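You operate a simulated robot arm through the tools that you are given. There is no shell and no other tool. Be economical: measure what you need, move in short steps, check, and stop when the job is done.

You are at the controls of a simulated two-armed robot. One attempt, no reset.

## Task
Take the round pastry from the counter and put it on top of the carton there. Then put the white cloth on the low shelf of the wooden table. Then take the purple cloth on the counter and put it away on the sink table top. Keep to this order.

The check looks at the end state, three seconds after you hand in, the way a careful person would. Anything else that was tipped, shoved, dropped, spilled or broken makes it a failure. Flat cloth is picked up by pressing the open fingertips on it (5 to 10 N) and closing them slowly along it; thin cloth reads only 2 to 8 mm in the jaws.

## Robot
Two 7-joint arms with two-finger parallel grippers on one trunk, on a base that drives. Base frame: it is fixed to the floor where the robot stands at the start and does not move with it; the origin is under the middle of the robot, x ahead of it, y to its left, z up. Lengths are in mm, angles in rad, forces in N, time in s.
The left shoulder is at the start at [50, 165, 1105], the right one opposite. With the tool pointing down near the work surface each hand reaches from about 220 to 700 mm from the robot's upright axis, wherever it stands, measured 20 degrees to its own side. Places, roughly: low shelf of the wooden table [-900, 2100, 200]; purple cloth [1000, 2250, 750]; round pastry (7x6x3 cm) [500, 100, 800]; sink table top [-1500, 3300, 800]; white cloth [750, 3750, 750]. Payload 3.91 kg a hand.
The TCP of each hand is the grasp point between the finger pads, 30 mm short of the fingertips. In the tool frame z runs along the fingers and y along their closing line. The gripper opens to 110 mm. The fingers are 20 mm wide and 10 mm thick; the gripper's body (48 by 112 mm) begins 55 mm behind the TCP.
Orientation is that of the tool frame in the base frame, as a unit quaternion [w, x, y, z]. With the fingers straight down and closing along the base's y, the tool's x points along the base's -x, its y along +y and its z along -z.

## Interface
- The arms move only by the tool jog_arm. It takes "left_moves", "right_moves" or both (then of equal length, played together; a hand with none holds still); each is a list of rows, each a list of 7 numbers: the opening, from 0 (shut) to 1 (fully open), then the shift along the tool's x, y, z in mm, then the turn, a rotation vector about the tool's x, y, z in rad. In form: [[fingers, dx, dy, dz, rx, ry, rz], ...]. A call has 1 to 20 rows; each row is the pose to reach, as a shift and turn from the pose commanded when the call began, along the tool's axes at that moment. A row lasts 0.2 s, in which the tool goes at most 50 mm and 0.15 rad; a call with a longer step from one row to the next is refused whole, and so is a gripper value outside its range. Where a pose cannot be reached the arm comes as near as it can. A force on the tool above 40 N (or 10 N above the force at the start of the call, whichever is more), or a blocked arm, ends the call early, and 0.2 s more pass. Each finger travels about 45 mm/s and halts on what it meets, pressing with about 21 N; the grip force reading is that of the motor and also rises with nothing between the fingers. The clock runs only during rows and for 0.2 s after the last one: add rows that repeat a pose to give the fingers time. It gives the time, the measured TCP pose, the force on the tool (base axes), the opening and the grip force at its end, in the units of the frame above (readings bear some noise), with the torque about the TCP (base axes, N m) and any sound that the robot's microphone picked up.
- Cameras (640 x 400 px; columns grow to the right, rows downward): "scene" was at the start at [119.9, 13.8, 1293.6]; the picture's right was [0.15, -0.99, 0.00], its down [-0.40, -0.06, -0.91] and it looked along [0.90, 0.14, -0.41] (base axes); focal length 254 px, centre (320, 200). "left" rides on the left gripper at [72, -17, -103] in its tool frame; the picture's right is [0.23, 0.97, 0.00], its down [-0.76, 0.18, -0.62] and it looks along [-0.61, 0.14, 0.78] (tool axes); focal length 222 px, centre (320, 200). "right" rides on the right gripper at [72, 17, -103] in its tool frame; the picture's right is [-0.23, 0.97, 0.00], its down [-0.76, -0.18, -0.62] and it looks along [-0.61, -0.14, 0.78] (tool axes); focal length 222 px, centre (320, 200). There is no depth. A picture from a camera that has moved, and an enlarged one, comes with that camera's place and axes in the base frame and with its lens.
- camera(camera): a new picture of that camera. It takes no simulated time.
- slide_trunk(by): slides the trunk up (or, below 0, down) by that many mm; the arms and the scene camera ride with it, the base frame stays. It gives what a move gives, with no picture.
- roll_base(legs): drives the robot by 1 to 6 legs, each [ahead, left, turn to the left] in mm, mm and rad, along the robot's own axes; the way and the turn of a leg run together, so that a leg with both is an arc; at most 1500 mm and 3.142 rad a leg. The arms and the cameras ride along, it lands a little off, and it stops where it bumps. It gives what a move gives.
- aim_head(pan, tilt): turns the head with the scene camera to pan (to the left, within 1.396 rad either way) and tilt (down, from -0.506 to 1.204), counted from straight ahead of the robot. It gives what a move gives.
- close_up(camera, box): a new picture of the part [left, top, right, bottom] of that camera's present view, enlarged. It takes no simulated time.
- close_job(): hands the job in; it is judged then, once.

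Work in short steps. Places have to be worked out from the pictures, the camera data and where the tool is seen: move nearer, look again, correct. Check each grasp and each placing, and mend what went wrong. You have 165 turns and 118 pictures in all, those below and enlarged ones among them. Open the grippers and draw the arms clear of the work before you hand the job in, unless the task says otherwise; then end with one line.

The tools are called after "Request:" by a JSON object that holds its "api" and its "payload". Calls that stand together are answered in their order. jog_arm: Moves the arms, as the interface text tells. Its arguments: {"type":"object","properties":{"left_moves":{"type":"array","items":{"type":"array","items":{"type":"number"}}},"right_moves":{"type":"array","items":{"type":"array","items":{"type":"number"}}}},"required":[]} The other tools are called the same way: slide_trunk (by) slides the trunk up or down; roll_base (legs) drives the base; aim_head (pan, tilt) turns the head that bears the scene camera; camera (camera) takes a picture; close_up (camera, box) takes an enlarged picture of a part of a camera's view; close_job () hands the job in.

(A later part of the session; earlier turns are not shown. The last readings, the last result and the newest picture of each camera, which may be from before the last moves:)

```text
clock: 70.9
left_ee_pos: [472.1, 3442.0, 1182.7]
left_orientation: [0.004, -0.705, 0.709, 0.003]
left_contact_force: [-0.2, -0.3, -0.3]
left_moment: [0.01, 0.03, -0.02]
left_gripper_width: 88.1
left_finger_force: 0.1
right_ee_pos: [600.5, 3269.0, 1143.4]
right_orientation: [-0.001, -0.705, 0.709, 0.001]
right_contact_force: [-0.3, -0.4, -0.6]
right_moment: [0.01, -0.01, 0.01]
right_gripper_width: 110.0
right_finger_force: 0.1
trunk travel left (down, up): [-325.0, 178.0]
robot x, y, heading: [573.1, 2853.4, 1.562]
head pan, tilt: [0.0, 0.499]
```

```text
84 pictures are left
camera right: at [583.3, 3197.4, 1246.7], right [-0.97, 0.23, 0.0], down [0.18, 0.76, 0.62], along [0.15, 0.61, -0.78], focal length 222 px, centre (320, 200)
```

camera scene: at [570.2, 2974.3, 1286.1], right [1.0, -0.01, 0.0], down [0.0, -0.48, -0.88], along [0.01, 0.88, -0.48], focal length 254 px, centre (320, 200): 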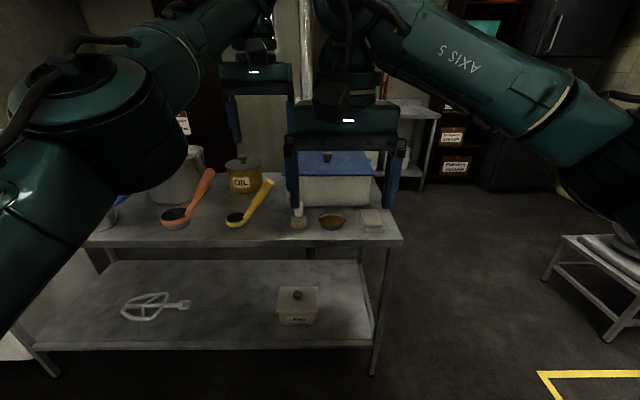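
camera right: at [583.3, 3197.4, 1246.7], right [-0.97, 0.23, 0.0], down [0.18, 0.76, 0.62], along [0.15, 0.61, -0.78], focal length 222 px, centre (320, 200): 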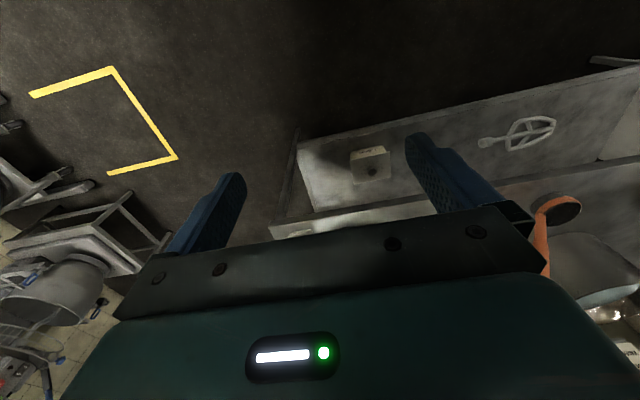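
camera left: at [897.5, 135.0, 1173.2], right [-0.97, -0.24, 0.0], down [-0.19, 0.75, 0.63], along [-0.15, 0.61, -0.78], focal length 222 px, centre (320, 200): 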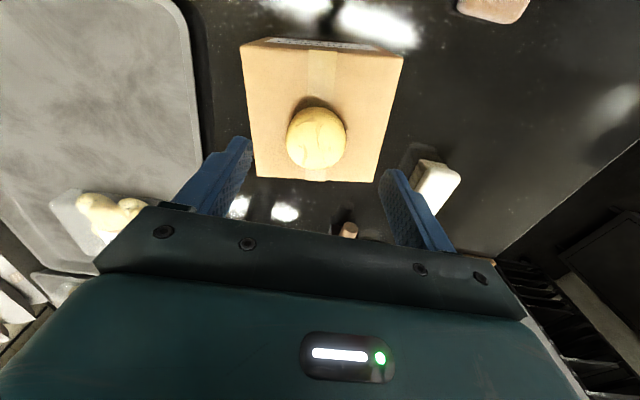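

The folded white cloth is at about [763, 3747, 780]. I look closer.

Request:
{"api": "close_up", "payload": {"camera": "scene", "box": [280, 180, 420, 260]}}

```text
4.57 times, centred on (350, 220) of scene
camera zoom: at [570.2, 2974.3, 1286.1], right [1.0, -0.01, 0.0], down [0.0, -0.48, -0.88], along [0.01, 0.88, -0.48], focal length 1162 px, centre (183, 109)
```

zoom: 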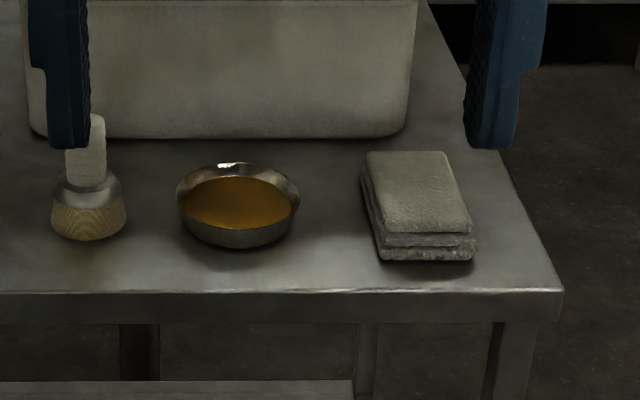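

The cloth is a folded stack about 72×120×28 mm, centred at about [760, 3731]. I pull the left hand back, drive 300 mm nearer, and bring the right hand above the cloth.

Request:
{"api": "jog_arm", "payload": {"left_moves": [[0.8, 25, 14, 6, 0, 0, 0], [0.8, 50, 28, 12, 0, 0, 0], [0.8, 75, 42, 18, 0, 0, 0], [0.8, 100, 56, 24, 0, 0, 0], [0.8, 130, 70, 30, 0, 0, 0], [0.8, 130, 70, 30, 0, 0, 0]]}}

Request:
{"api": "roll_base", "payload": {"legs": [[300, 0, 0]]}}

Request:
{"api": "camera", "payload": {"camera": "scene"}}

Request:
{"api": "camera", "payload": {"camera": "right"}}

```text
clock: 72.3
left_ee_pos: [468.7, 3442.4, 1184.1]
left_orientation: [0.003, -0.705, 0.709, 0.002]
left_contact_force: [-0.3, 0.4, -0.9]
left_moment: [-0.01, 0.0, 0.0]
left_gripper_width: 88.2
left_finger_force: 0.1
left hand out of reach, approached as far as the arm can: row 1, 2, 3, 4, 5, 6
right_ee_pos: [600.0, 3269.8, 1142.3]
right_orientation: [0.0, -0.704, 0.71, 0.0]
right_contact_force: [-0.4, -0.5, 0.2]
right_moment: [-0.02, 0.03, 0.0]
right_gripper_width: 110.0
right_finger_force: 0.1
trunk travel left (down, up): [-325.0, 178.0]
robot x, y, heading: [571.5, 2855.2, 1.566]
head pan, tilt: [0.0, 0.499]
```

```text
clock: 74.4
left_ee_pos: [466.3, 3745.8, 1183.1]
left_orientation: [0.003, -0.707, 0.707, 0.002]
left_contact_force: [0.6, 0.0, -0.1]
left_moment: [-0.02, 0.01, 0.02]
left_gripper_width: 88.2
left_finger_force: 0.0
right_ee_pos: [600.5, 3573.8, 1143.3]
right_orientation: [0.001, -0.706, 0.708, 0.0]
right_contact_force: [-0.6, 0.3, -0.6]
right_moment: [-0.03, 0.02, 0.0]
right_gripper_width: 110.0
right_finger_force: 0.1
trunk travel left (down, up): [-325.0, 178.0]
robot x, y, heading: [570.0, 3158.0, 1.566]
head pan, tilt: [0.0, 0.499]
```

```text
82 pictures are left
camera scene: at [571.2, 3279.2, 1286.0], right [1.0, 0.0, 0.0], down [0.0, -0.48, -0.88], along [0.0, 0.88, -0.48], focal length 254 px, centre (320, 200)
```

scene: 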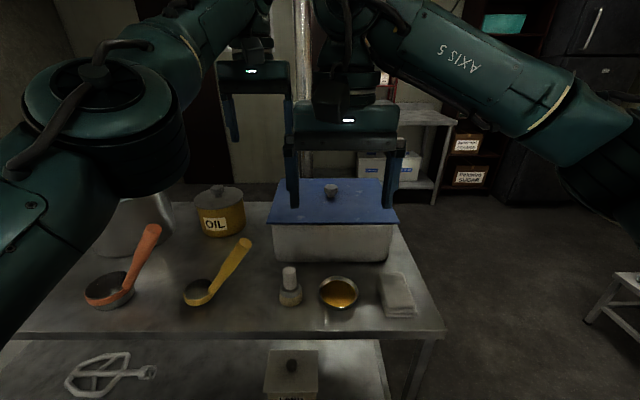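

```text
81 pictures are left
camera right: at [583.3, 3502.3, 1246.5], right [-0.97, 0.23, 0.0], down [0.18, 0.76, 0.62], along [0.14, 0.61, -0.78], focal length 222 px, centre (320, 200)
```

right: 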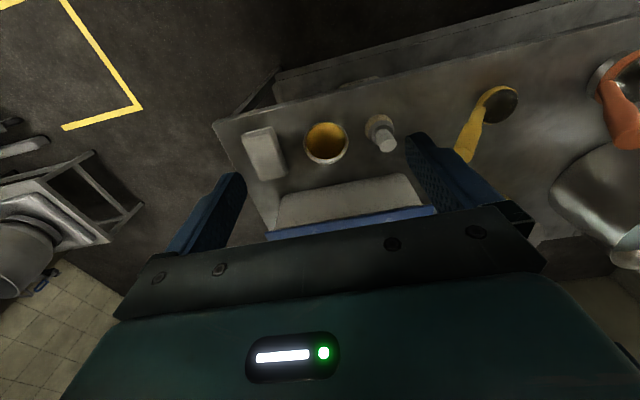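

The nearer views put the cloth's top centre at about [755, 3695, 800]. I bring the right hand 150 mm above it.

Request:
{"api": "jog_arm", "payload": {"right_moves": [[1, -20, -26, 20, 0, 0, 0], [1, -40, -52, 45, 0, 0, 0], [1, -60, -78, 75, 0, 0, 0], [1, -80, -104, 105, 0, 0, 0], [1, -100, -130, 135, 0, 0, 0], [1, -121, -155, 165, 0, 0, 0], [1, -121, -155, 193, 0, 0, 0], [1, -121, -155, 193, 0, 0, 0]]}}

Request:
{"api": "camera", "payload": {"camera": "right"}}

Request:
{"api": "camera", "payload": {"camera": "scene"}}

```text
clock: 76.2
left_ee_pos: [466.3, 3743.7, 1184.6]
left_orientation: [-0.003, 0.707, -0.707, -0.002]
left_contact_force: [0.4, -0.6, -0.1]
left_moment: [0.0, -0.01, 0.0]
left_gripper_width: 88.1
left_finger_force: 0.0
right_ee_pos: [754.1, 3694.1, 950.4]
right_orientation: [0.0, -0.706, 0.708, 0.002]
right_contact_force: [-0.3, -0.6, 0.6]
right_moment: [-0.02, 0.03, 0.06]
right_gripper_width: 110.0
right_finger_force: 0.0
trunk travel left (down, up): [-325.0, 178.0]
robot x, y, heading: [570.6, 3161.8, 1.571]
head pan, tilt: [0.0, 0.499]
```

```text
80 pictures are left
camera right: at [737.0, 3622.6, 1053.1], right [-0.97, 0.23, 0.0], down [0.18, 0.76, 0.62], along [0.14, 0.61, -0.78], focal length 222 px, centre (320, 200)
```

right: 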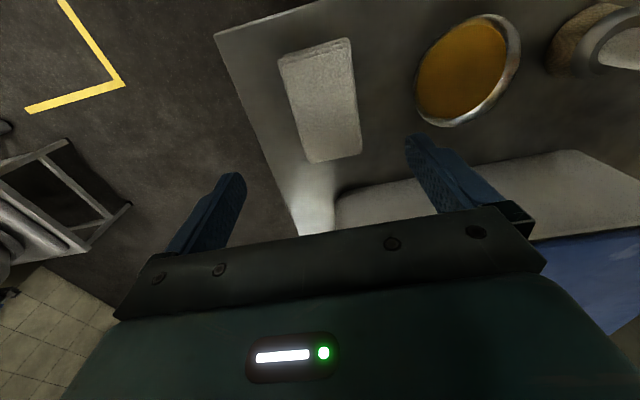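

```text
79 pictures are left
camera scene: at [571.2, 3278.6, 1286.1], right [1.0, 0.0, 0.0], down [0.0, -0.48, -0.88], along [0.0, 0.88, -0.48], focal length 254 px, centre (320, 200)
```

scene: 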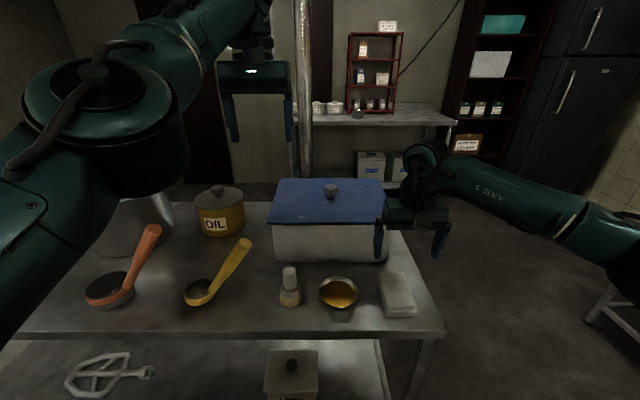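

The cloth top spans x 712–781, y 3640–3760. I'll grip its sides with the hand tilted 45° forward, so that it can later go flat under the wooden table. First I tilt above it.

Request:
{"api": "jog_arm", "payload": {"right_moves": [[1, -2, 2, 0, 0, -0.14, 0], [1, -4, 4, 0, 0, -0.28, 0], [1, -6, 6, 0, 0, -0.42, 0], [1, -6, 6, 0, 0, -0.56, 0], [1, -6, 6, 0, 0, -0.7, 0], [1, -6, 6, 0, 0, -0.785, 0], [1, -6, 6, 30, 0, -0.785, 0], [1, -6, 6, 65, 0, -0.785, 0], [1, -6, 6, 65, 0, -0.785, 0]]}}

Request:
{"api": "camera", "payload": {"camera": "right"}}

Request:
{"api": "camera", "payload": {"camera": "scene"}}

```text
clock: 78.2
left_ee_pos: [467.4, 3744.8, 1184.5]
left_orientation: [0.004, -0.707, 0.707, 0.002]
left_contact_force: [0.4, -0.2, 0.3]
left_moment: [-0.04, 0.01, -0.01]
left_gripper_width: 87.8
left_finger_force: 0.1
right_ee_pos: [748.1, 3700.3, 885.8]
right_orientation: [0.271, -0.652, 0.654, 0.271]
right_contact_force: [-0.6, 0.0, 0.4]
right_moment: [0.01, -0.01, -0.01]
right_gripper_width: 109.8
right_finger_force: 0.0
trunk travel left (down, up): [-325.0, 178.0]
robot x, y, heading: [572.4, 3160.0, 1.562]
head pan, tilt: [0.0, 0.499]
```

```text
78 pictures are left
camera right: at [730.6, 3576.1, 907.6], right [-0.97, 0.16, 0.16], down [0.18, 0.1, 0.98], along [0.14, 0.98, -0.12], focal length 222 px, centre (320, 200)
```

right: 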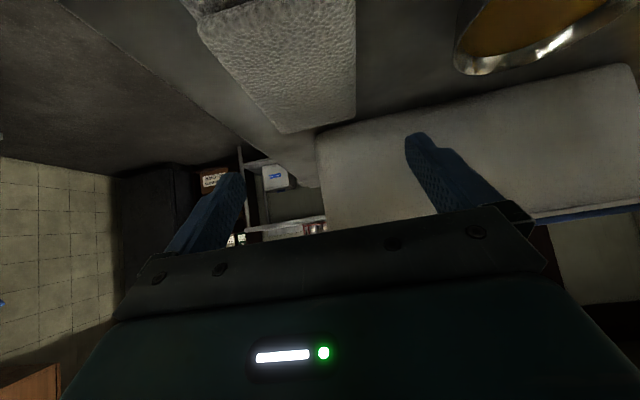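

```text
77 pictures are left
camera scene: at [571.2, 3278.6, 1286.1], right [1.0, 0.0, 0.0], down [0.0, -0.48, -0.88], along [0.0, 0.88, -0.48], focal length 254 px, centre (320, 200)
```

scene: 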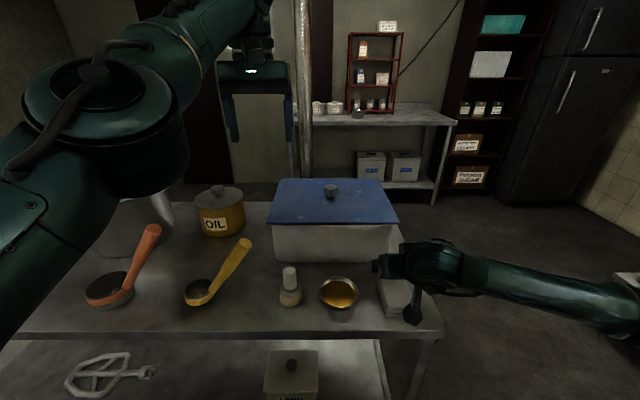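

The orientation is good. The cloth top seems to be nearer z≈818. I go down around it step by step, watching the force.

Request:
{"api": "jog_arm", "payload": {"right_moves": [[1, 18, 0, 10, 0, 0, 0], [1, 29, 0, 21, 0, 0, 0], [1, 36, 0, 28, 0, 0, 0], [1, 40, 0, 32, 0, 0, 0], [1, 43, 0, 35, 0, 0, 0], [1, 45, 0, 37, 0, 0, 0], [1, 45, 0, 37, 0, 0, 0]]}}

Request:
{"api": "camera", "payload": {"camera": "right"}}

Request:
{"api": "close_up", "payload": {"camera": "scene", "box": [340, 220, 480, 340]}}

```text
clock: 79.8
left_ee_pos: [466.7, 3744.0, 1182.7]
left_orientation: [-0.003, 0.708, -0.707, -0.003]
left_contact_force: [0.4, 0.2, 0.3]
left_moment: [-0.02, 0.0, -0.04]
left_gripper_width: 88.2
left_finger_force: 0.1
right_ee_pos: [747.5, 3694.7, 828.3]
right_orientation: [0.271, -0.653, 0.654, 0.271]
right_contact_force: [0.8, -1.0, 2.9]
right_moment: [0.02, -0.19, -0.07]
right_gripper_width: 110.0
right_finger_force: 0.0
trunk travel left (down, up): [-325.0, 178.0]
robot x, y, heading: [570.0, 3156.3, 1.57]
head pan, tilt: [0.0, 0.499]
```

```text
76 pictures are left
camera right: at [731.9, 3571.0, 850.1], right [-0.97, 0.16, 0.16], down [0.18, 0.1, 0.98], along [0.14, 0.98, -0.12], focal length 222 px, centre (320, 200)
```

right: 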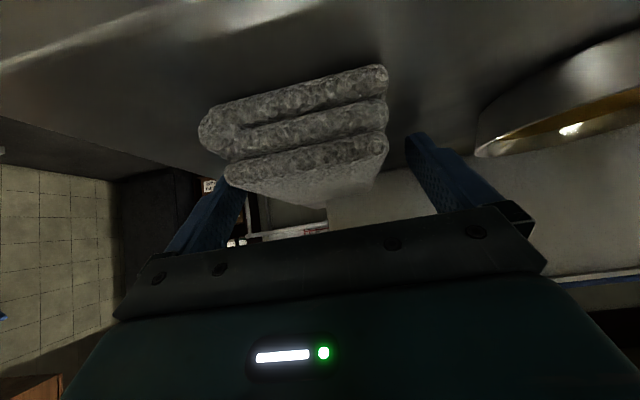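

```text
3.33 times, centred on (410, 280) of scene
camera zoom: at [571.2, 3278.3, 1286.2], right [1.0, 0.0, 0.0], down [0.0, -0.48, -0.88], along [0.0, 0.88, -0.48], focal length 847 px, centre (20, -67)
```

zoom: 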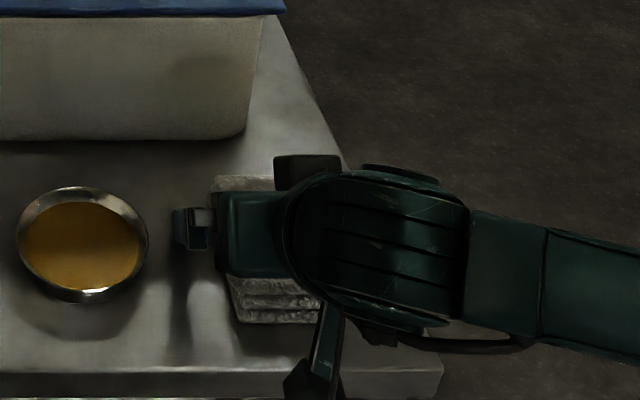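

Light contact (3 N) shows the fingertips just touching the table at TCP 828, and the cloth is centred between the fingers. I rise 2 mm and close slowly.

Request:
{"api": "jog_arm", "payload": {"right_moves": [[1, -1.5, 0, -1.5, 0, 0, 0], [0.85, -1.5, 0, -1.5, 0, 0, 0], [0.7, -1.5, 0, -1.5, 0, 0, 0], [0.55, -1.5, 0, -1.5, 0, 0, 0], [0.4, -1.5, 0, -1.5, 0, 0, 0], [0.25, -1.5, 0, -1.5, 0, 0, 0], [0.1, -1.5, 0, -1.5, 0, 0, 0], [0, -1.5, 0, -1.5, 0, 0, 0], [0, -1.5, 0, -1.5, 0, 0, 0], [0, -1.5, 0, -1.5, 0, 0, 0]]}}

Request:
{"api": "camera", "payload": {"camera": "right"}}

```text
clock: 82.0
left_ee_pos: [465.2, 3744.3, 1183.3]
left_orientation: [0.003, -0.707, 0.707, 0.002]
left_contact_force: [0.4, -0.4, -0.5]
left_moment: [0.0, -0.01, -0.05]
left_gripper_width: 88.0
left_finger_force: 0.0
right_ee_pos: [749.5, 3695.4, 830.8]
right_orientation: [0.271, -0.652, 0.654, 0.27]
right_contact_force: [-0.1, 0.9, 0.0]
right_moment: [-0.02, -0.01, -0.02]
right_gripper_width: 64.4
right_finger_force: 21.0
trunk travel left (down, up): [-325.0, 178.0]
robot x, y, heading: [571.0, 3160.6, 1.566]
head pan, tilt: [0.0, 0.499]
```

```text
74 pictures are left
camera right: at [732.2, 3571.1, 852.0], right [-0.97, 0.16, 0.16], down [0.18, 0.1, 0.98], along [0.14, 0.98, -0.12], focal length 222 px, centre (320, 200)
```

right: 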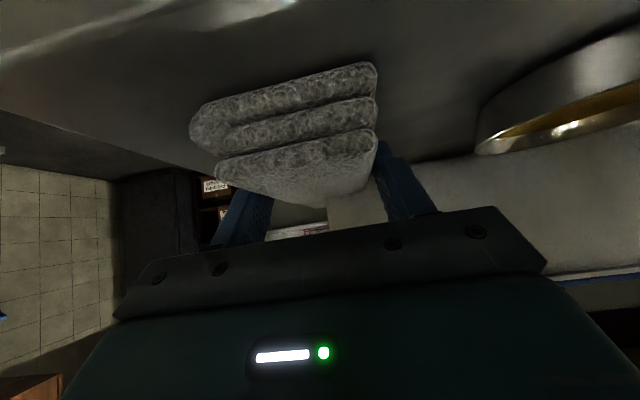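

It is gripped at 64 mm and 21 N. I lift slowly.

Request:
{"api": "jog_arm", "payload": {"right_moves": [[0, -2, 0, -2, 0, 0, 0], [0, -5, 0, -5, 0, 0, 0], [0, -9, 0, -9, 0, 0, 0], [0, -14, 0, -14, 0, 0, 0], [0, -20, 0, -20, 0, 0, 0], [0, -27, 0, -27, 0, 0, 0], [0, -35, 0, -35, 0, 0, 0], [0, -43, 0, -43, 0, 0, 0], [0, -51, 0, -51, 0, 0, 0], [0, -59, 0, -59, 0, 0, 0], [0, -67, 0, -67, 0, 0, 0], [0, -75, 0, -75, 0, 0, 0], [0, -83, 0, -83, 0, 0, 0], [0, -90, 0, -90, 0, 0, 0], [0, -96, 0, -96, 0, 0, 0], [0, -100, 0, -100, 0, 0, 0], [0, -100, 0, -100, 0, 0, 0]]}}

Request:
{"api": "camera", "payload": {"camera": "scene"}}

Request:
{"api": "camera", "payload": {"camera": "right"}}

```text
clock: 85.6
left_ee_pos: [466.4, 3744.7, 1183.9]
left_orientation: [0.002, -0.707, 0.707, 0.001]
left_contact_force: [-0.5, -0.3, -0.7]
left_moment: [0.02, 0.0, -0.01]
left_gripper_width: 88.4
left_finger_force: 0.1
right_ee_pos: [751.1, 3696.0, 971.7]
right_orientation: [0.27, -0.653, 0.654, 0.27]
right_contact_force: [0.3, 0.4, -1.3]
right_moment: [-0.01, 0.0, 0.0]
right_gripper_width: 64.5
right_finger_force: 21.1
trunk travel left (down, up): [-325.0, 178.0]
robot x, y, heading: [571.3, 3159.2, 1.57]
head pan, tilt: [0.0, 0.499]
```

```text
73 pictures are left
camera scene: at [571.3, 3278.7, 1286.1], right [1.0, 0.0, 0.0], down [0.0, -0.48, -0.88], along [0.0, 0.88, -0.48], focal length 254 px, centre (320, 200)
```

scene: 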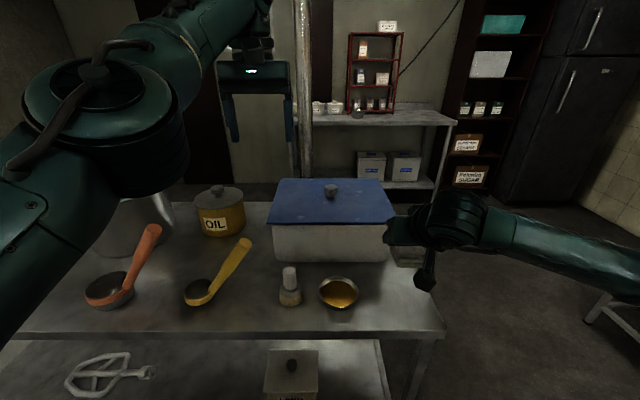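

```text
72 pictures are left
camera right: at [732.6, 3571.5, 993.1], right [-0.97, 0.16, 0.16], down [0.18, 0.1, 0.98], along [0.14, 0.98, -0.12], focal length 222 px, centre (320, 200)
```

right: 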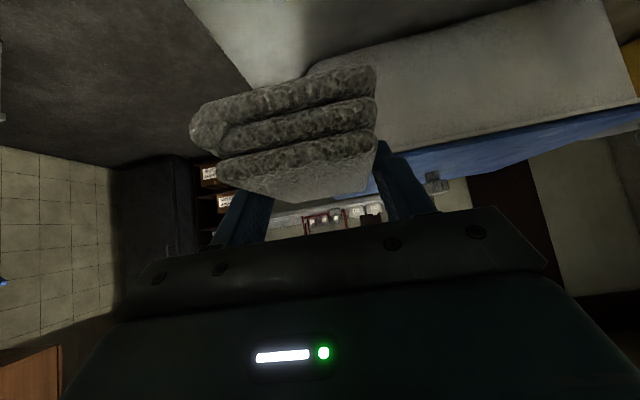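

The cloth is held firmly. I back away from the table, strafe to the aisle, and then free the stuck left arm.

Request:
{"api": "roll_base", "payload": {"legs": [[-420, 0, 0], [0, 750, 0]]}}

Request:
{"api": "jog_arm", "payload": {"left_moves": [[0.8, 0, 0, 30, 0, 0, 0], [0.8, 0, 0, 60, 0, 0, 0], [0.8, 0, 0, 90, 0, 0, 0], [0.8, 0, 0, 90, 0, 0, 0]]}}

```text
clock: 91.8
left_ee_pos: [-280.4, 3328.3, 1183.1]
left_orientation: [-0.003, 0.709, -0.705, -0.002]
left_contact_force: [-0.1, 0.3, -0.1]
left_moment: [-0.01, -0.01, 0.05]
left_gripper_width: 88.1
left_finger_force: 0.1
right_ee_pos: [2.4, 3280.6, 970.9]
right_orientation: [-0.271, 0.654, -0.653, -0.271]
right_contact_force: [0.3, 0.1, 0.0]
right_moment: [0.01, 0.03, 0.01]
right_gripper_width: 64.2
right_finger_force: 21.3
trunk travel left (down, up): [-325.0, 178.0]
robot x, y, heading: [-172.3, 2740.1, 1.576]
head pan, tilt: [0.0, 0.499]
```

```text
clock: 92.8
left_ee_pos: [-276.8, 3342.9, 1151.8]
left_orientation: [-0.002, 0.709, -0.706, -0.001]
left_contact_force: [0.1, -0.6, 0.7]
left_moment: [0.01, -0.01, 0.01]
left_gripper_width: 88.1
left_finger_force: 0.0
left hand out of reach, approached as far as the arm can: row 1, 2, 3, 4
right_ee_pos: [3.1, 3280.3, 970.2]
right_orientation: [0.269, -0.654, 0.654, 0.27]
right_contact_force: [-0.6, 1.3, -0.9]
right_moment: [-0.02, 0.03, 0.0]
right_gripper_width: 64.1
right_finger_force: 21.2
trunk travel left (down, up): [-325.0, 178.0]
robot x, y, heading: [-175.1, 2743.3, 1.569]
head pan, tilt: [0.0, 0.499]
```

The left arm's commanded pose has run ahead into a dead corner. I command it back out in front (ahead 600, left 160, z≈1000) to free it.

Request:
{"api": "jog_arm", "payload": {"left_moves": [[0.8, -45, -10, 0, 0, 0, 0], [0.8, -90, -20, 0, 0, 0, 0], [0.8, -135, -30, 5, 0, 0, 0], [0.8, -180, -40, 10, 0, 0, 0], [0.8, -225, -50, 20, 0, 0, 0], [0.8, -260, -60, 40, 0, 0, 0], [0.8, -280, -70, 60, 0, 0, 0], [0.8, -280, -70, 60, 0, 0, 0], [0.8, -280, -70, 60, 0, 0, 0], [0.8, -280, -70, 60, 0, 0, 0]]}}

Request:
{"api": "camera", "payload": {"camera": "scene"}}

```text
clock: 95.0
left_ee_pos: [-259.8, 3372.8, 1049.5]
left_orientation: [-0.004, 0.708, -0.706, -0.002]
left_contact_force: [-0.4, 0.1, -0.8]
left_moment: [0.0, 0.02, 0.0]
left_gripper_width: 87.9
left_finger_force: 0.1
left hand out of reach, approached as far as the arm can: row 1, 2, 3, 4, 5, 6, 7, 8, 9, 10
right_ee_pos: [2.7, 3279.5, 971.4]
right_orientation: [0.27, -0.653, 0.654, 0.271]
right_contact_force: [-0.1, 0.9, -0.8]
right_moment: [0.01, 0.02, 0.05]
right_gripper_width: 64.5
right_finger_force: 21.2
trunk travel left (down, up): [-325.0, 178.0]
robot x, y, heading: [-172.1, 2744.9, 1.572]
head pan, tilt: [0.0, 0.499]
```

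```text
71 pictures are left
camera scene: at [-174.4, 2863.3, 1286.1], right [1.0, 0.0, 0.0], down [0.0, -0.48, -0.88], along [0.0, 0.88, -0.48], focal length 254 px, centre (320, 200)
```

scene: 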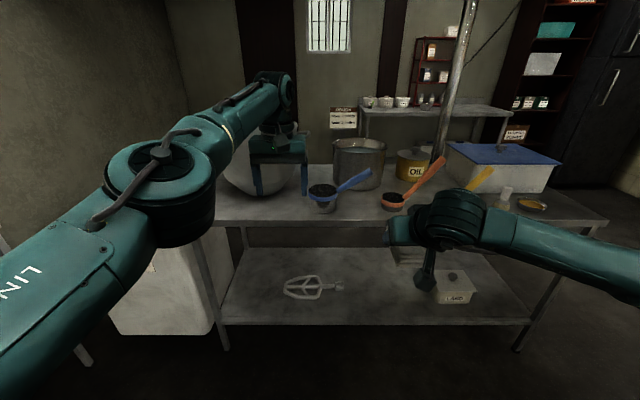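

It is still offset. I lower it further to the height where it worked well before (z≈960, ahead 650, left 160).

Request:
{"api": "jog_arm", "payload": {"left_moves": [[0.8, -20, 0, 20, 0, 0, 0], [0.8, -40, 0, 40, 0, 0, 0], [0.8, -50, 0, 60, 0, 0, 0], [0.8, -50, 0, 60, 0, 0, 0], [0.8, -50, 0, 60, 0, 0, 0], [0.8, -50, 0, 60, 0, 0, 0]]}}

```text
clock: 96.4
left_ee_pos: [-265.2, 3384.5, 992.8]
left_orientation: [-0.003, 0.708, -0.706, -0.002]
left_contact_force: [0.4, 0.6, 0.3]
left_moment: [-0.05, 0.0, 0.01]
left_gripper_width: 88.0
left_finger_force: 0.0
left hand out of reach, approached as far as the arm can: row 1, 2, 3, 4, 5, 6
right_ee_pos: [4.0, 3279.6, 970.7]
right_orientation: [-0.269, 0.654, -0.653, -0.27]
right_contact_force: [-0.1, 0.2, -1.0]
right_moment: [0.0, -0.03, -0.05]
right_gripper_width: 64.3
right_finger_force: 20.9
trunk travel left (down, up): [-325.0, 178.0]
robot x, y, heading: [-172.8, 2742.5, 1.575]
head pan, tilt: [0.0, 0.499]
```

I'll test whether a wrist-yaw change releases the limit.

Request:
{"api": "jog_arm", "payload": {"left_moves": [[0.8, 0, -20, 0, 0, 0, 0.14], [0.8, 0, -40, 0, 0, 0, 0.28], [0.8, 0, -40, 0, 0, 0, 0.42], [0.8, 0, -40, 0, 0, 0, 0.5], [0.8, 0, -40, 0, 0, 0, 0.5], [0.8, 0, -40, 0, 0, 0, 0.5]]}}

Request:
{"api": "camera", "payload": {"camera": "scene"}}

```text
clock: 97.8
left_ee_pos: [-224.2, 3375.3, 996.8]
left_orientation: [0.003, -0.511, 0.859, 0.003]
left_contact_force: [-0.7, -0.4, -0.3]
left_moment: [0.03, -0.01, -0.02]
left_gripper_width: 88.2
left_finger_force: 0.1
left hand out of reach, approached as far as the arm can: row 1, 2, 3, 4, 5, 6
right_ee_pos: [3.9, 3279.5, 970.4]
right_orientation: [-0.27, 0.654, -0.653, -0.27]
right_contact_force: [-1.5, 0.4, -0.3]
right_moment: [-0.02, -0.02, -0.03]
right_gripper_width: 64.4
right_finger_force: 20.9
trunk travel left (down, up): [-325.0, 178.0]
robot x, y, heading: [-172.2, 2744.0, 1.575]
head pan, tilt: [0.0, 0.499]
```

```text
70 pictures are left
camera scene: at [-174.4, 2863.3, 1286.1], right [1.0, 0.0, 0.0], down [0.0, -0.48, -0.88], along [0.0, 0.88, -0.48], focal length 254 px, centre (320, 200)
```

scene: 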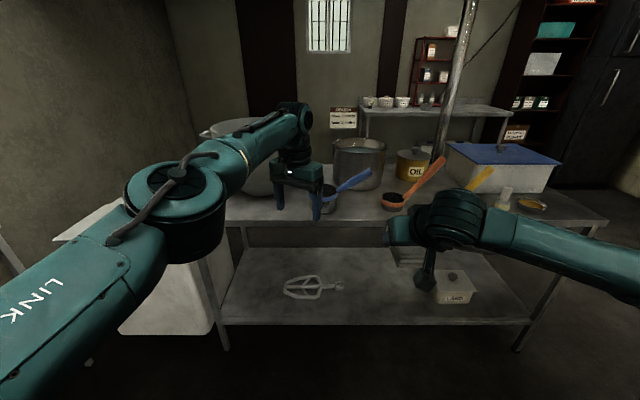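

That direction makes it worse, so I try the opposite yaw.

Request:
{"api": "jog_arm", "payload": {"left_moves": [[0.8, 0, 0, 0, 0, 0, -0.14], [0.8, 0, 0, 0, 0, 0, -0.28], [0.8, 0, 0, 0, 0, 0, -0.42], [0.8, 0, 0, 0, 0, 0, -0.56], [0.8, 0, 0, 0, 0, 0, -0.7], [0.8, 0, 0, 0, 0, 0, -0.84], [0.8, 0, 0, 0, 0, 0, -0.98], [0.8, 0, 0, 0, 0, 0, -0.98], [0.8, 0, 0, 0, 0, 0, -0.98]]}}

```text
clock: 99.8
left_ee_pos: [-225.1, 3373.0, 996.6]
left_orientation: [-0.003, 0.857, -0.516, -0.001]
left_contact_force: [0.3, 0.4, 0.4]
left_moment: [0.01, 0.03, 0.04]
left_gripper_width: 88.2
left_finger_force: 0.0
right_ee_pos: [2.5, 3280.9, 971.0]
right_orientation: [-0.27, 0.654, -0.653, -0.271]
right_contact_force: [-0.2, -0.7, -0.4]
right_moment: [0.0, -0.01, 0.03]
right_gripper_width: 64.4
right_finger_force: 21.5
trunk travel left (down, up): [-325.0, 178.0]
robot x, y, heading: [-176.7, 2742.2, 1.574]
head pan, tilt: [0.0, 0.499]
```

The arm is now free at this yaw. I bring it back: ahead ~400, left ~150, z ~1090.

Request:
{"api": "jog_arm", "payload": {"left_moves": [[0.8, 22, 28, -14, 0, 0, 0], [0.8, 44, 56, -28, 0, 0, 0], [0.8, 67, 84, -42, 0, 0, 0], [0.8, 89, 112, -56, 0, 0, 0], [0.8, 111, 140, -70, 0, 0, 0], [0.8, 134, 168, -85, 0, 0, 0], [0.8, 156, 196, -100, 0, 0, 0], [0.8, 156, 196, -100, 0, 0, 0]]}}

Request:
{"api": "camera", "payload": {"camera": "scene"}}

```text
clock: 101.6
left_ee_pos: [-327.7, 3141.0, 1091.8]
left_orientation: [-0.003, 0.856, -0.516, -0.001]
left_contact_force: [0.3, 0.2, 1.1]
left_moment: [-0.02, -0.02, 0.03]
left_gripper_width: 88.1
left_finger_force: 0.1
right_ee_pos: [4.1, 3280.4, 971.6]
right_orientation: [-0.27, 0.653, -0.653, -0.27]
right_contact_force: [-0.8, -0.4, -1.2]
right_moment: [0.02, -0.02, -0.02]
right_gripper_width: 64.4
right_finger_force: 21.5
trunk travel left (down, up): [-325.0, 178.0]
robot x, y, heading: [-172.5, 2743.0, 1.574]
head pan, tilt: [0.0, 0.499]
```

```text
69 pictures are left
camera scene: at [-174.3, 2863.4, 1286.0], right [1.0, 0.0, 0.0], down [0.0, -0.48, -0.88], along [0.0, 0.88, -0.48], focal length 254 px, centre (320, 200)
```

scene: 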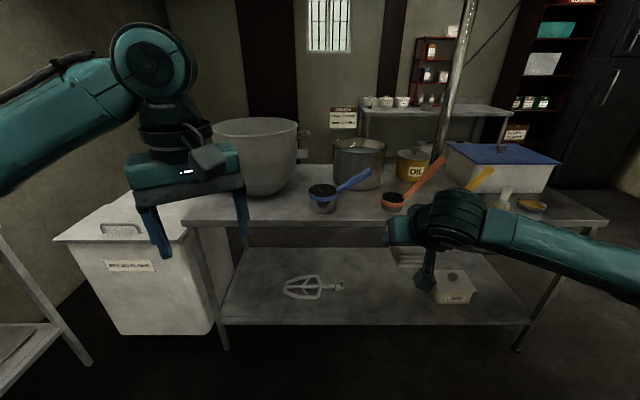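

Both arms are free. I turn left to face -x and slide to y≈2050, in front of the wooden table.

Request:
{"api": "roll_base", "payload": {"legs": [[0, 0, 1.571], [0, 640, 0]]}}

Request:
{"api": "aim_head", "payload": {"pan": -0.15, "tilt": 0.75}}

Request:
{"api": "camera", "payload": {"camera": "scene"}}

```text
clock: 108.9
left_ee_pos: [-583.2, 1956.1, 1093.6]
left_orientation: [-0.002, 0.973, 0.233, -0.003]
left_contact_force: [-0.6, -0.5, -0.4]
left_moment: [0.04, 0.0, 0.01]
left_gripper_width: 87.9
left_finger_force: 0.0
right_ee_pos: [-717.7, 2287.4, 971.0]
right_orientation: [-0.003, 0.924, -0.006, -0.382]
right_contact_force: [0.5, 0.6, -1.6]
right_moment: [-0.02, 0.0, 0.0]
right_gripper_width: 64.4
right_finger_force: 21.0
trunk travel left (down, up): [-325.0, 178.0]
robot x, y, heading: [-179.9, 2108.5, 3.131]
head pan, tilt: [0.0, 0.499]
```

```text
clock: 109.7
left_ee_pos: [-583.0, 1957.4, 1093.3]
left_orientation: [-0.002, 0.972, 0.234, -0.003]
left_contact_force: [0.4, 0.0, -0.8]
left_moment: [-0.02, 0.02, -0.02]
left_gripper_width: 87.9
left_finger_force: 0.1
right_ee_pos: [-717.6, 2287.3, 970.0]
right_orientation: [-0.001, 0.924, -0.005, -0.383]
right_contact_force: [0.7, 0.9, -0.7]
right_moment: [-0.01, 0.01, 0.03]
right_gripper_width: 64.3
right_finger_force: 21.2
trunk travel left (down, up): [-325.0, 178.0]
robot x, y, heading: [-182.4, 2103.9, 3.129]
head pan, tilt: [-0.15, 0.75]
```

```text
68 pictures are left
camera scene: at [-294.9, 2119.0, 1264.2], right [0.16, 0.99, 0.0], down [0.67, -0.11, -0.73], along [-0.72, 0.12, -0.68], focal length 254 px, centre (320, 200)
```

scene: 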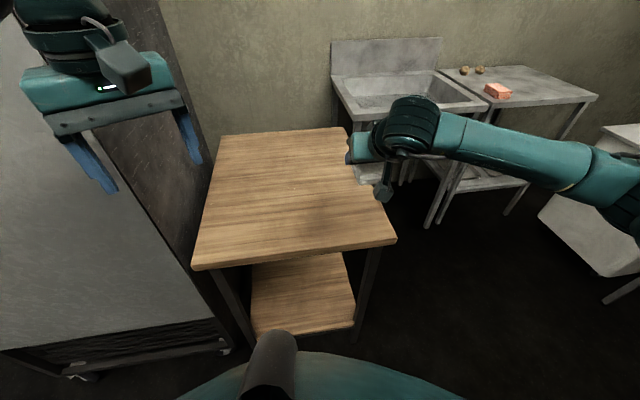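

The table top spans x -648 to -1238 and y 1889 to 2375. The shelf's near edge is at x≈-690, y 1941–2330. I back off, pull the hand in, shift to y≈1940, and then lower the trunk with the hand clear of the table edge.

Request:
{"api": "jog_arm", "payload": {"right_moves": [[0, 8, 0, -8, 0, 0, 0], [0, 20, 0, -20, 0, 0, 0], [0, 34, 0, -34, 0, 0, 0], [0, 48, 0, -48, 0, 0, 0], [0, 57, 0, -57, 0, 0, 0], [0, 57, 0, -57, 0, 0, 0]]}}

Request:
{"api": "roll_base", "payload": {"legs": [[-110, 0, 0], [0, 165, 0]]}}

Request:
{"api": "camera", "payload": {"camera": "scene"}}

```text
clock: 111.1
left_ee_pos: [-583.5, 1957.2, 1093.3]
left_orientation: [-0.001, 0.972, 0.233, -0.002]
left_contact_force: [-0.3, 0.2, 0.0]
left_moment: [-0.02, -0.01, 0.03]
left_gripper_width: 88.0
left_finger_force: 0.0
right_ee_pos: [-637.7, 2287.8, 971.4]
right_orientation: [-0.002, 0.924, -0.006, -0.383]
right_contact_force: [0.7, -0.1, -1.1]
right_moment: [0.01, 0.01, -0.02]
right_gripper_width: 64.2
right_finger_force: 20.8
trunk travel left (down, up): [-325.0, 178.0]
robot x, y, heading: [-183.3, 2106.2, 3.129]
head pan, tilt: [-0.15, 0.75]
```

```text
clock: 113.3
left_ee_pos: [-475.8, 1792.9, 1091.6]
left_orientation: [-0.003, 0.973, 0.232, -0.003]
left_contact_force: [-0.4, 0.0, 0.5]
left_moment: [0.02, -0.02, -0.01]
left_gripper_width: 88.1
left_finger_force: 0.1
right_ee_pos: [-528.8, 2123.9, 971.4]
right_orientation: [-0.003, 0.924, -0.007, -0.383]
right_contact_force: [0.2, -0.4, -0.5]
right_moment: [0.03, -0.02, -0.03]
right_gripper_width: 64.8
right_finger_force: 20.9
trunk travel left (down, up): [-325.0, 178.0]
robot x, y, heading: [-73.2, 1938.4, 3.125]
head pan, tilt: [-0.15, 0.75]
```

```text
67 pictures are left
camera scene: at [-187.1, 1954.4, 1264.1], right [0.16, 0.99, 0.0], down [0.67, -0.11, -0.73], along [-0.72, 0.12, -0.68], focal length 254 px, centre (320, 200)
```

scene: 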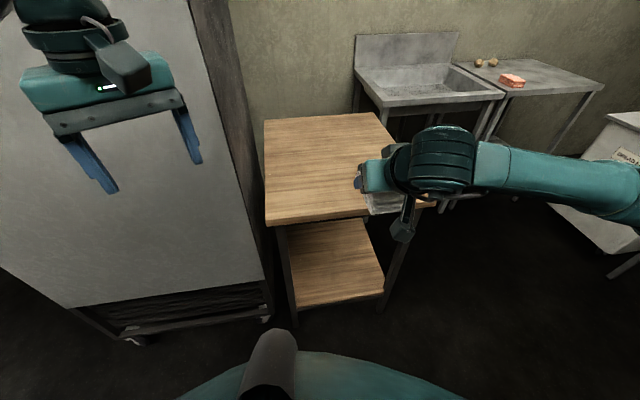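

The hand is clear of the table edge (cloth front at x≈-590). I lower the trunk.

Request:
{"api": "slide_trunk", "payload": {"by": -320}}

Request:
{"api": "camera", "payload": {"camera": "scene"}}

Request:
{"api": "camera", "payload": {"camera": "right"}}

```text
clock: 116.5
left_ee_pos: [-474.6, 1793.0, 773.4]
left_orientation: [-0.002, 0.973, 0.232, -0.004]
left_contact_force: [-0.4, 0.0, 0.5]
left_moment: [0.0, -0.01, 0.0]
left_gripper_width: 88.0
left_finger_force: 0.0
right_ee_pos: [-528.5, 2124.2, 651.2]
right_orientation: [-0.003, 0.924, -0.007, -0.383]
right_contact_force: [0.1, 0.5, -0.7]
right_moment: [-0.03, 0.02, -0.02]
right_gripper_width: 64.3
right_finger_force: 21.1
trunk travel left (down, up): [-5.0, 498.0]
robot x, y, heading: [-74.1, 1940.9, 3.126]
head pan, tilt: [-0.15, 0.75]
```

```text
66 pictures are left
camera scene: at [-187.0, 1955.0, 944.1], right [0.16, 0.99, 0.0], down [0.67, -0.11, -0.73], along [-0.72, 0.12, -0.68], focal length 254 px, centre (320, 200)
```

scene: 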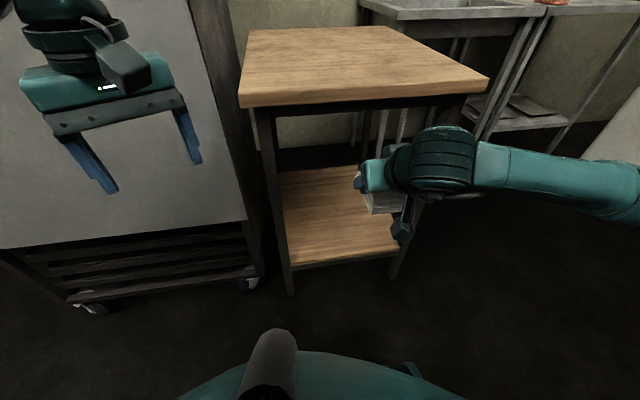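

```text
65 pictures are left
camera right: at [-404.5, 2106.4, 673.0], right [-0.18, -0.97, 0.16], down [-0.1, 0.18, 0.98], along [-0.98, 0.16, -0.12], focal length 222 px, centre (320, 200)
```

right: 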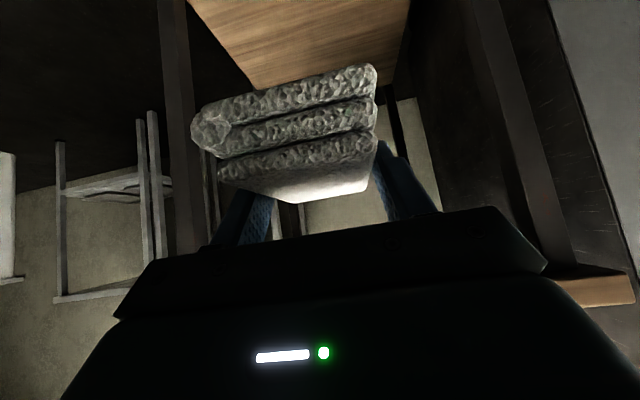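

The view under the table is clear and the shelf surface is at about z 200. I lower the right hand in front of the opening to z≈340.

Request:
{"api": "jog_arm", "payload": {"right_moves": [[0, 10, 0, 10, 0, 0, 0], [0, 28, 0, 28, 0, 0, 0], [0, 48, 0, 48, 0, 0, 0], [0, 68, 0, 68, 0, 0, 0], [0, 88, 0, 88, 0, 0, 0], [0, 108, 0, 108, 0, 0, 0], [0, 128, 0, 128, 0, 0, 0], [0, 148, 0, 148, 0, 0, 0], [0, 168, 0, 168, 0, 0, 0], [0, 188, 0, 188, 0, 0, 0], [0, 206, 0, 206, 0, 0, 0], [0, 218, 0, 218, 0, 0, 0], [0, 218, 0, 218, 0, 0, 0]]}}

Request:
{"api": "camera", "payload": {"camera": "scene"}}

Request:
{"api": "camera", "payload": {"camera": "right"}}

```text
clock: 119.3
left_ee_pos: [-475.5, 1793.8, 771.8]
left_orientation: [-0.001, 0.973, 0.232, -0.004]
left_contact_force: [0.9, 0.8, -0.5]
left_moment: [0.03, -0.05, 0.02]
left_gripper_width: 88.2
left_finger_force: 0.1
right_ee_pos: [-556.0, 2089.0, 364.5]
right_orientation: [-0.014, 0.929, -0.012, -0.371]
right_contact_force: [-0.4, -0.2, 0.1]
right_moment: [0.03, -0.01, 0.01]
right_gripper_width: 64.7
right_finger_force: 21.0
right hand out of reach, approached as far as the arm can: row 8, 9, 10, 11, 12, 13
trunk travel left (down, up): [-5.0, 498.0]
robot x, y, heading: [-72.9, 1939.7, 3.118]
head pan, tilt: [-0.15, 0.75]
```

```text
64 pictures are left
camera scene: at [-187.0, 1955.0, 944.1], right [0.16, 0.99, 0.0], down [0.67, -0.11, -0.73], along [-0.72, 0.12, -0.68], focal length 254 px, centre (320, 200)
```

scene: 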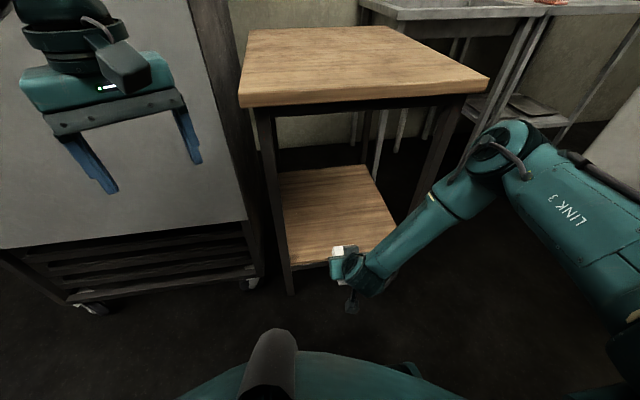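

```text
63 pictures are left
camera right: at [-434.1, 2068.5, 388.7], right [-0.2, -0.97, 0.14], down [-0.12, 0.16, 0.98], along [-0.97, 0.18, -0.15], focal length 222 px, centre (320, 200)
```

right: 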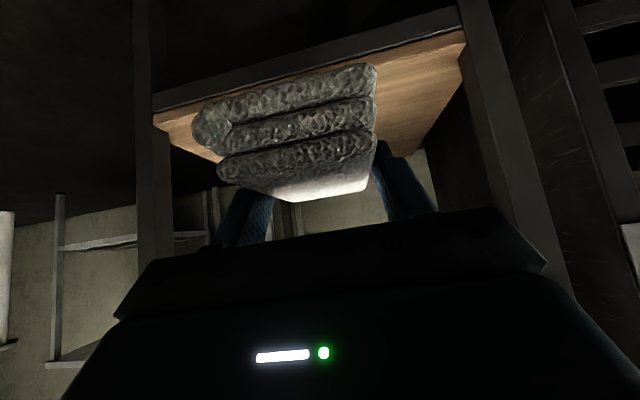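

The low trunk folds the arm and pushes its elbow out toward the table. A higher shoulder with a straighter arm will keep the elbow in front of the table edge. I raise the trunk 200 and lower the hand again.

Request:
{"api": "slide_trunk", "payload": {"by": 200}}

Request:
{"api": "jog_arm", "payload": {"right_moves": [[0, 10, 0, 10, 0, 0, 0], [0, 28, 0, 28, 0, 0, 0], [0, 48, 0, 48, 0, 0, 0], [0, 68, 0, 68, 0, 0, 0], [0, 88, 0, 88, 0, 0, 0], [0, 108, 0, 108, 0, 0, 0], [0, 128, 0, 128, 0, 0, 0], [0, 148, 0, 148, 0, 0, 0], [0, 158, 0, 158, 0, 0, 0], [0, 158, 0, 158, 0, 0, 0]]}}

Request:
{"api": "camera", "payload": {"camera": "scene"}}

```text
clock: 121.5
left_ee_pos: [-474.9, 1792.3, 973.5]
left_orientation: [-0.001, 0.973, 0.231, -0.003]
left_contact_force: [-0.5, -0.3, 0.4]
left_moment: [-0.01, -0.01, -0.01]
left_gripper_width: 88.0
left_finger_force: 0.1
right_ee_pos: [-555.6, 2090.3, 563.8]
right_orientation: [-0.015, 0.928, -0.012, -0.372]
right_contact_force: [-1.1, -0.6, -1.6]
right_moment: [0.06, -0.02, 0.02]
right_gripper_width: 64.3
right_finger_force: 20.9
trunk travel left (down, up): [-205.0, 298.0]
robot x, y, heading: [-78.6, 1940.6, 3.125]
head pan, tilt: [-0.15, 0.75]
```

```text
clock: 123.7
left_ee_pos: [-476.6, 1795.1, 973.1]
left_orientation: [-0.001, 0.973, 0.231, -0.004]
left_contact_force: [0.5, 0.0, 0.4]
left_moment: [0.0, 0.02, 0.03]
left_gripper_width: 87.7
left_finger_force: 0.1
right_ee_pos: [-570.2, 2078.9, 335.0]
right_orientation: [-0.023, 0.932, -0.016, -0.36]
right_contact_force: [0.3, -1.0, -1.3]
right_moment: [0.02, 0.0, -0.02]
right_gripper_width: 64.3
right_finger_force: 21.2
right hand out of reach, approached as far as the arm can: row 2, 3, 4, 5, 6, 7, 8, 9, 10
trunk travel left (down, up): [-205.0, 298.0]
robot x, y, heading: [-73.8, 1941.4, 3.126]
head pan, tilt: [-0.15, 0.75]
```

```text
62 pictures are left
camera scene: at [-187.1, 1955.1, 1144.1], right [0.16, 0.99, 0.0], down [0.67, -0.11, -0.73], along [-0.72, 0.12, -0.68], focal length 254 px, centre (320, 200)
```

scene: 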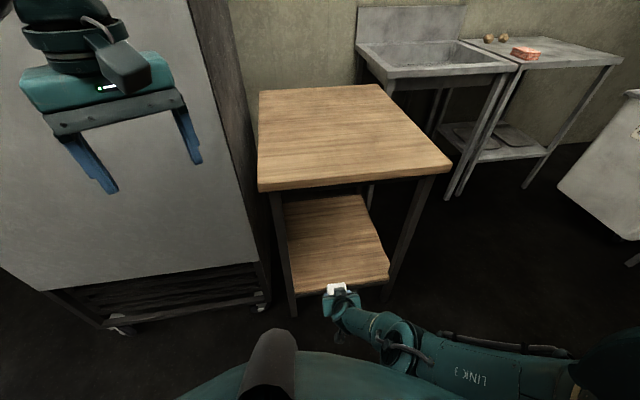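

The elbow is now back near the robot and the hand is at shelf level. I drive ahead 150 and check.

Request:
{"api": "roll_base", "payload": {"legs": [[150, 0, 0]]}}

Request:
{"api": "camera", "payload": {"camera": "scene"}}

Request:
{"api": "camera", "payload": {"camera": "right"}}

```text
clock: 125.0
left_ee_pos: [-625.5, 1795.2, 973.5]
left_orientation: [-0.002, 0.973, 0.231, -0.004]
left_contact_force: [1.1, -0.6, 0.1]
left_moment: [-0.01, 0.01, -0.01]
left_gripper_width: 87.8
left_finger_force: 0.0
right_ee_pos: [-719.8, 2082.7, 334.7]
right_orientation: [-0.024, 0.932, -0.017, -0.361]
right_contact_force: [0.5, 0.2, -1.5]
right_moment: [0.0, 0.0, -0.03]
right_gripper_width: 64.2
right_finger_force: 20.8
trunk travel left (down, up): [-205.0, 298.0]
robot x, y, heading: [-224.3, 1943.4, 3.122]
head pan, tilt: [-0.15, 0.75]
```

```text
61 pictures are left
camera scene: at [-336.6, 1957.5, 1144.1], right [0.17, 0.99, 0.0], down [0.67, -0.11, -0.73], along [-0.72, 0.12, -0.68], focal length 254 px, centre (320, 200)
```

scene: 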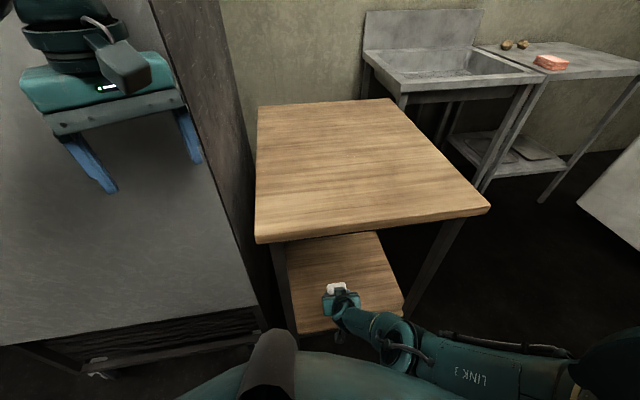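

```text
60 pictures are left
camera right: at [-597.7, 2059.7, 362.3], right [-0.21, -0.97, 0.12], down [-0.14, 0.15, 0.98], along [-0.97, 0.19, -0.16], focal length 222 px, centre (320, 200)
```

right: 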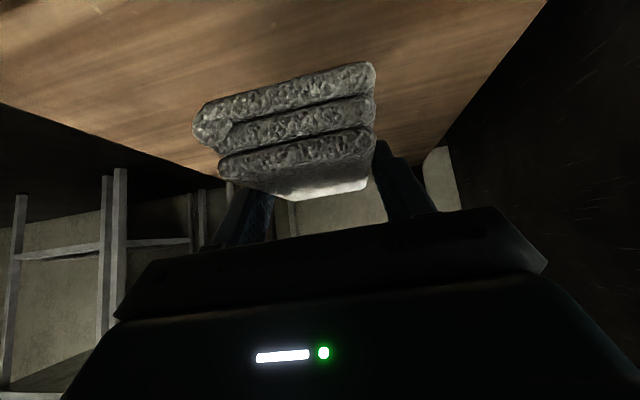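

The cloth is under the table top and above the shelf. I extend 100 mm further and lower to z≈275.

Request:
{"api": "jog_arm", "payload": {"right_moves": [[0, -10, 0, 9, 0, 0, 0], [0, -25, 0, 22, 0, 0, 0], [0, -40, 0, 36, 0, 0, 0], [0, -55, 0, 50, 0, 0, 0], [0, -68, 0, 61, 0, 0, 0], [0, -74, 0, 67, 0, 0, 0], [0, -66, 0, 76, 0, 0, 0], [0, -56, 0, 87, 0, 0, 0], [0, -46, 0, 98, 0, 0, 0], [0, -34, 0, 111, 0, 0, 0], [0, -34, 0, 111, 0, 0, 0]]}}

Request:
{"api": "camera", "payload": {"camera": "scene"}}

Request:
{"api": "camera", "payload": {"camera": "right"}}

```text
clock: 127.4
left_ee_pos: [-625.8, 1796.2, 972.3]
left_orientation: [-0.002, 0.973, 0.231, -0.003]
left_contact_force: [-0.8, 0.4, 0.1]
left_moment: [-0.01, -0.01, 0.0]
left_gripper_width: 88.0
left_finger_force: 0.1
right_ee_pos: [-767.5, 2081.8, 368.1]
right_orientation: [-0.023, 0.932, -0.017, -0.361]
right_contact_force: [-1.2, 0.5, -0.9]
right_moment: [0.01, -0.02, 0.01]
right_gripper_width: 64.4
right_finger_force: 21.0
right hand out of reach, approached as far as the arm can: row 1, 2, 3, 4, 5, 6, 7, 8, 9, 10, 11
trunk travel left (down, up): [-205.0, 298.0]
robot x, y, heading: [-228.8, 1946.0, 3.126]
head pan, tilt: [-0.15, 0.75]
```

```text
59 pictures are left
camera scene: at [-336.5, 1957.5, 1144.1], right [0.17, 0.99, 0.0], down [0.67, -0.11, -0.73], along [-0.72, 0.12, -0.68], focal length 254 px, centre (320, 200)
```

scene: 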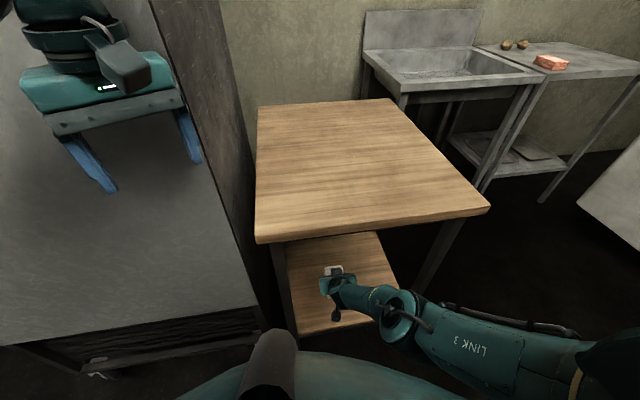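

```text
58 pictures are left
camera right: at [-645.6, 2058.2, 395.4], right [-0.21, -0.97, 0.12], down [-0.14, 0.15, 0.98], along [-0.97, 0.19, -0.16], focal length 222 px, centre (320, 200)
```

right: 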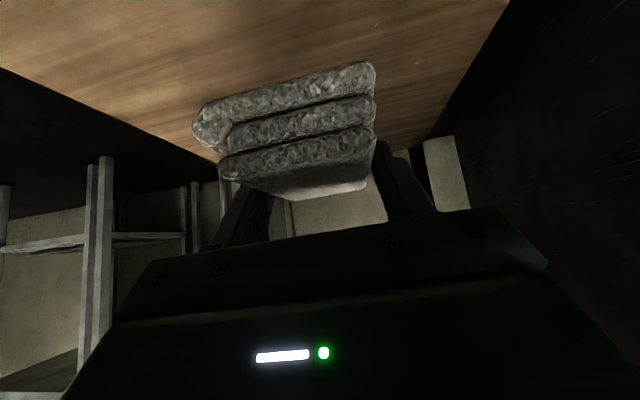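

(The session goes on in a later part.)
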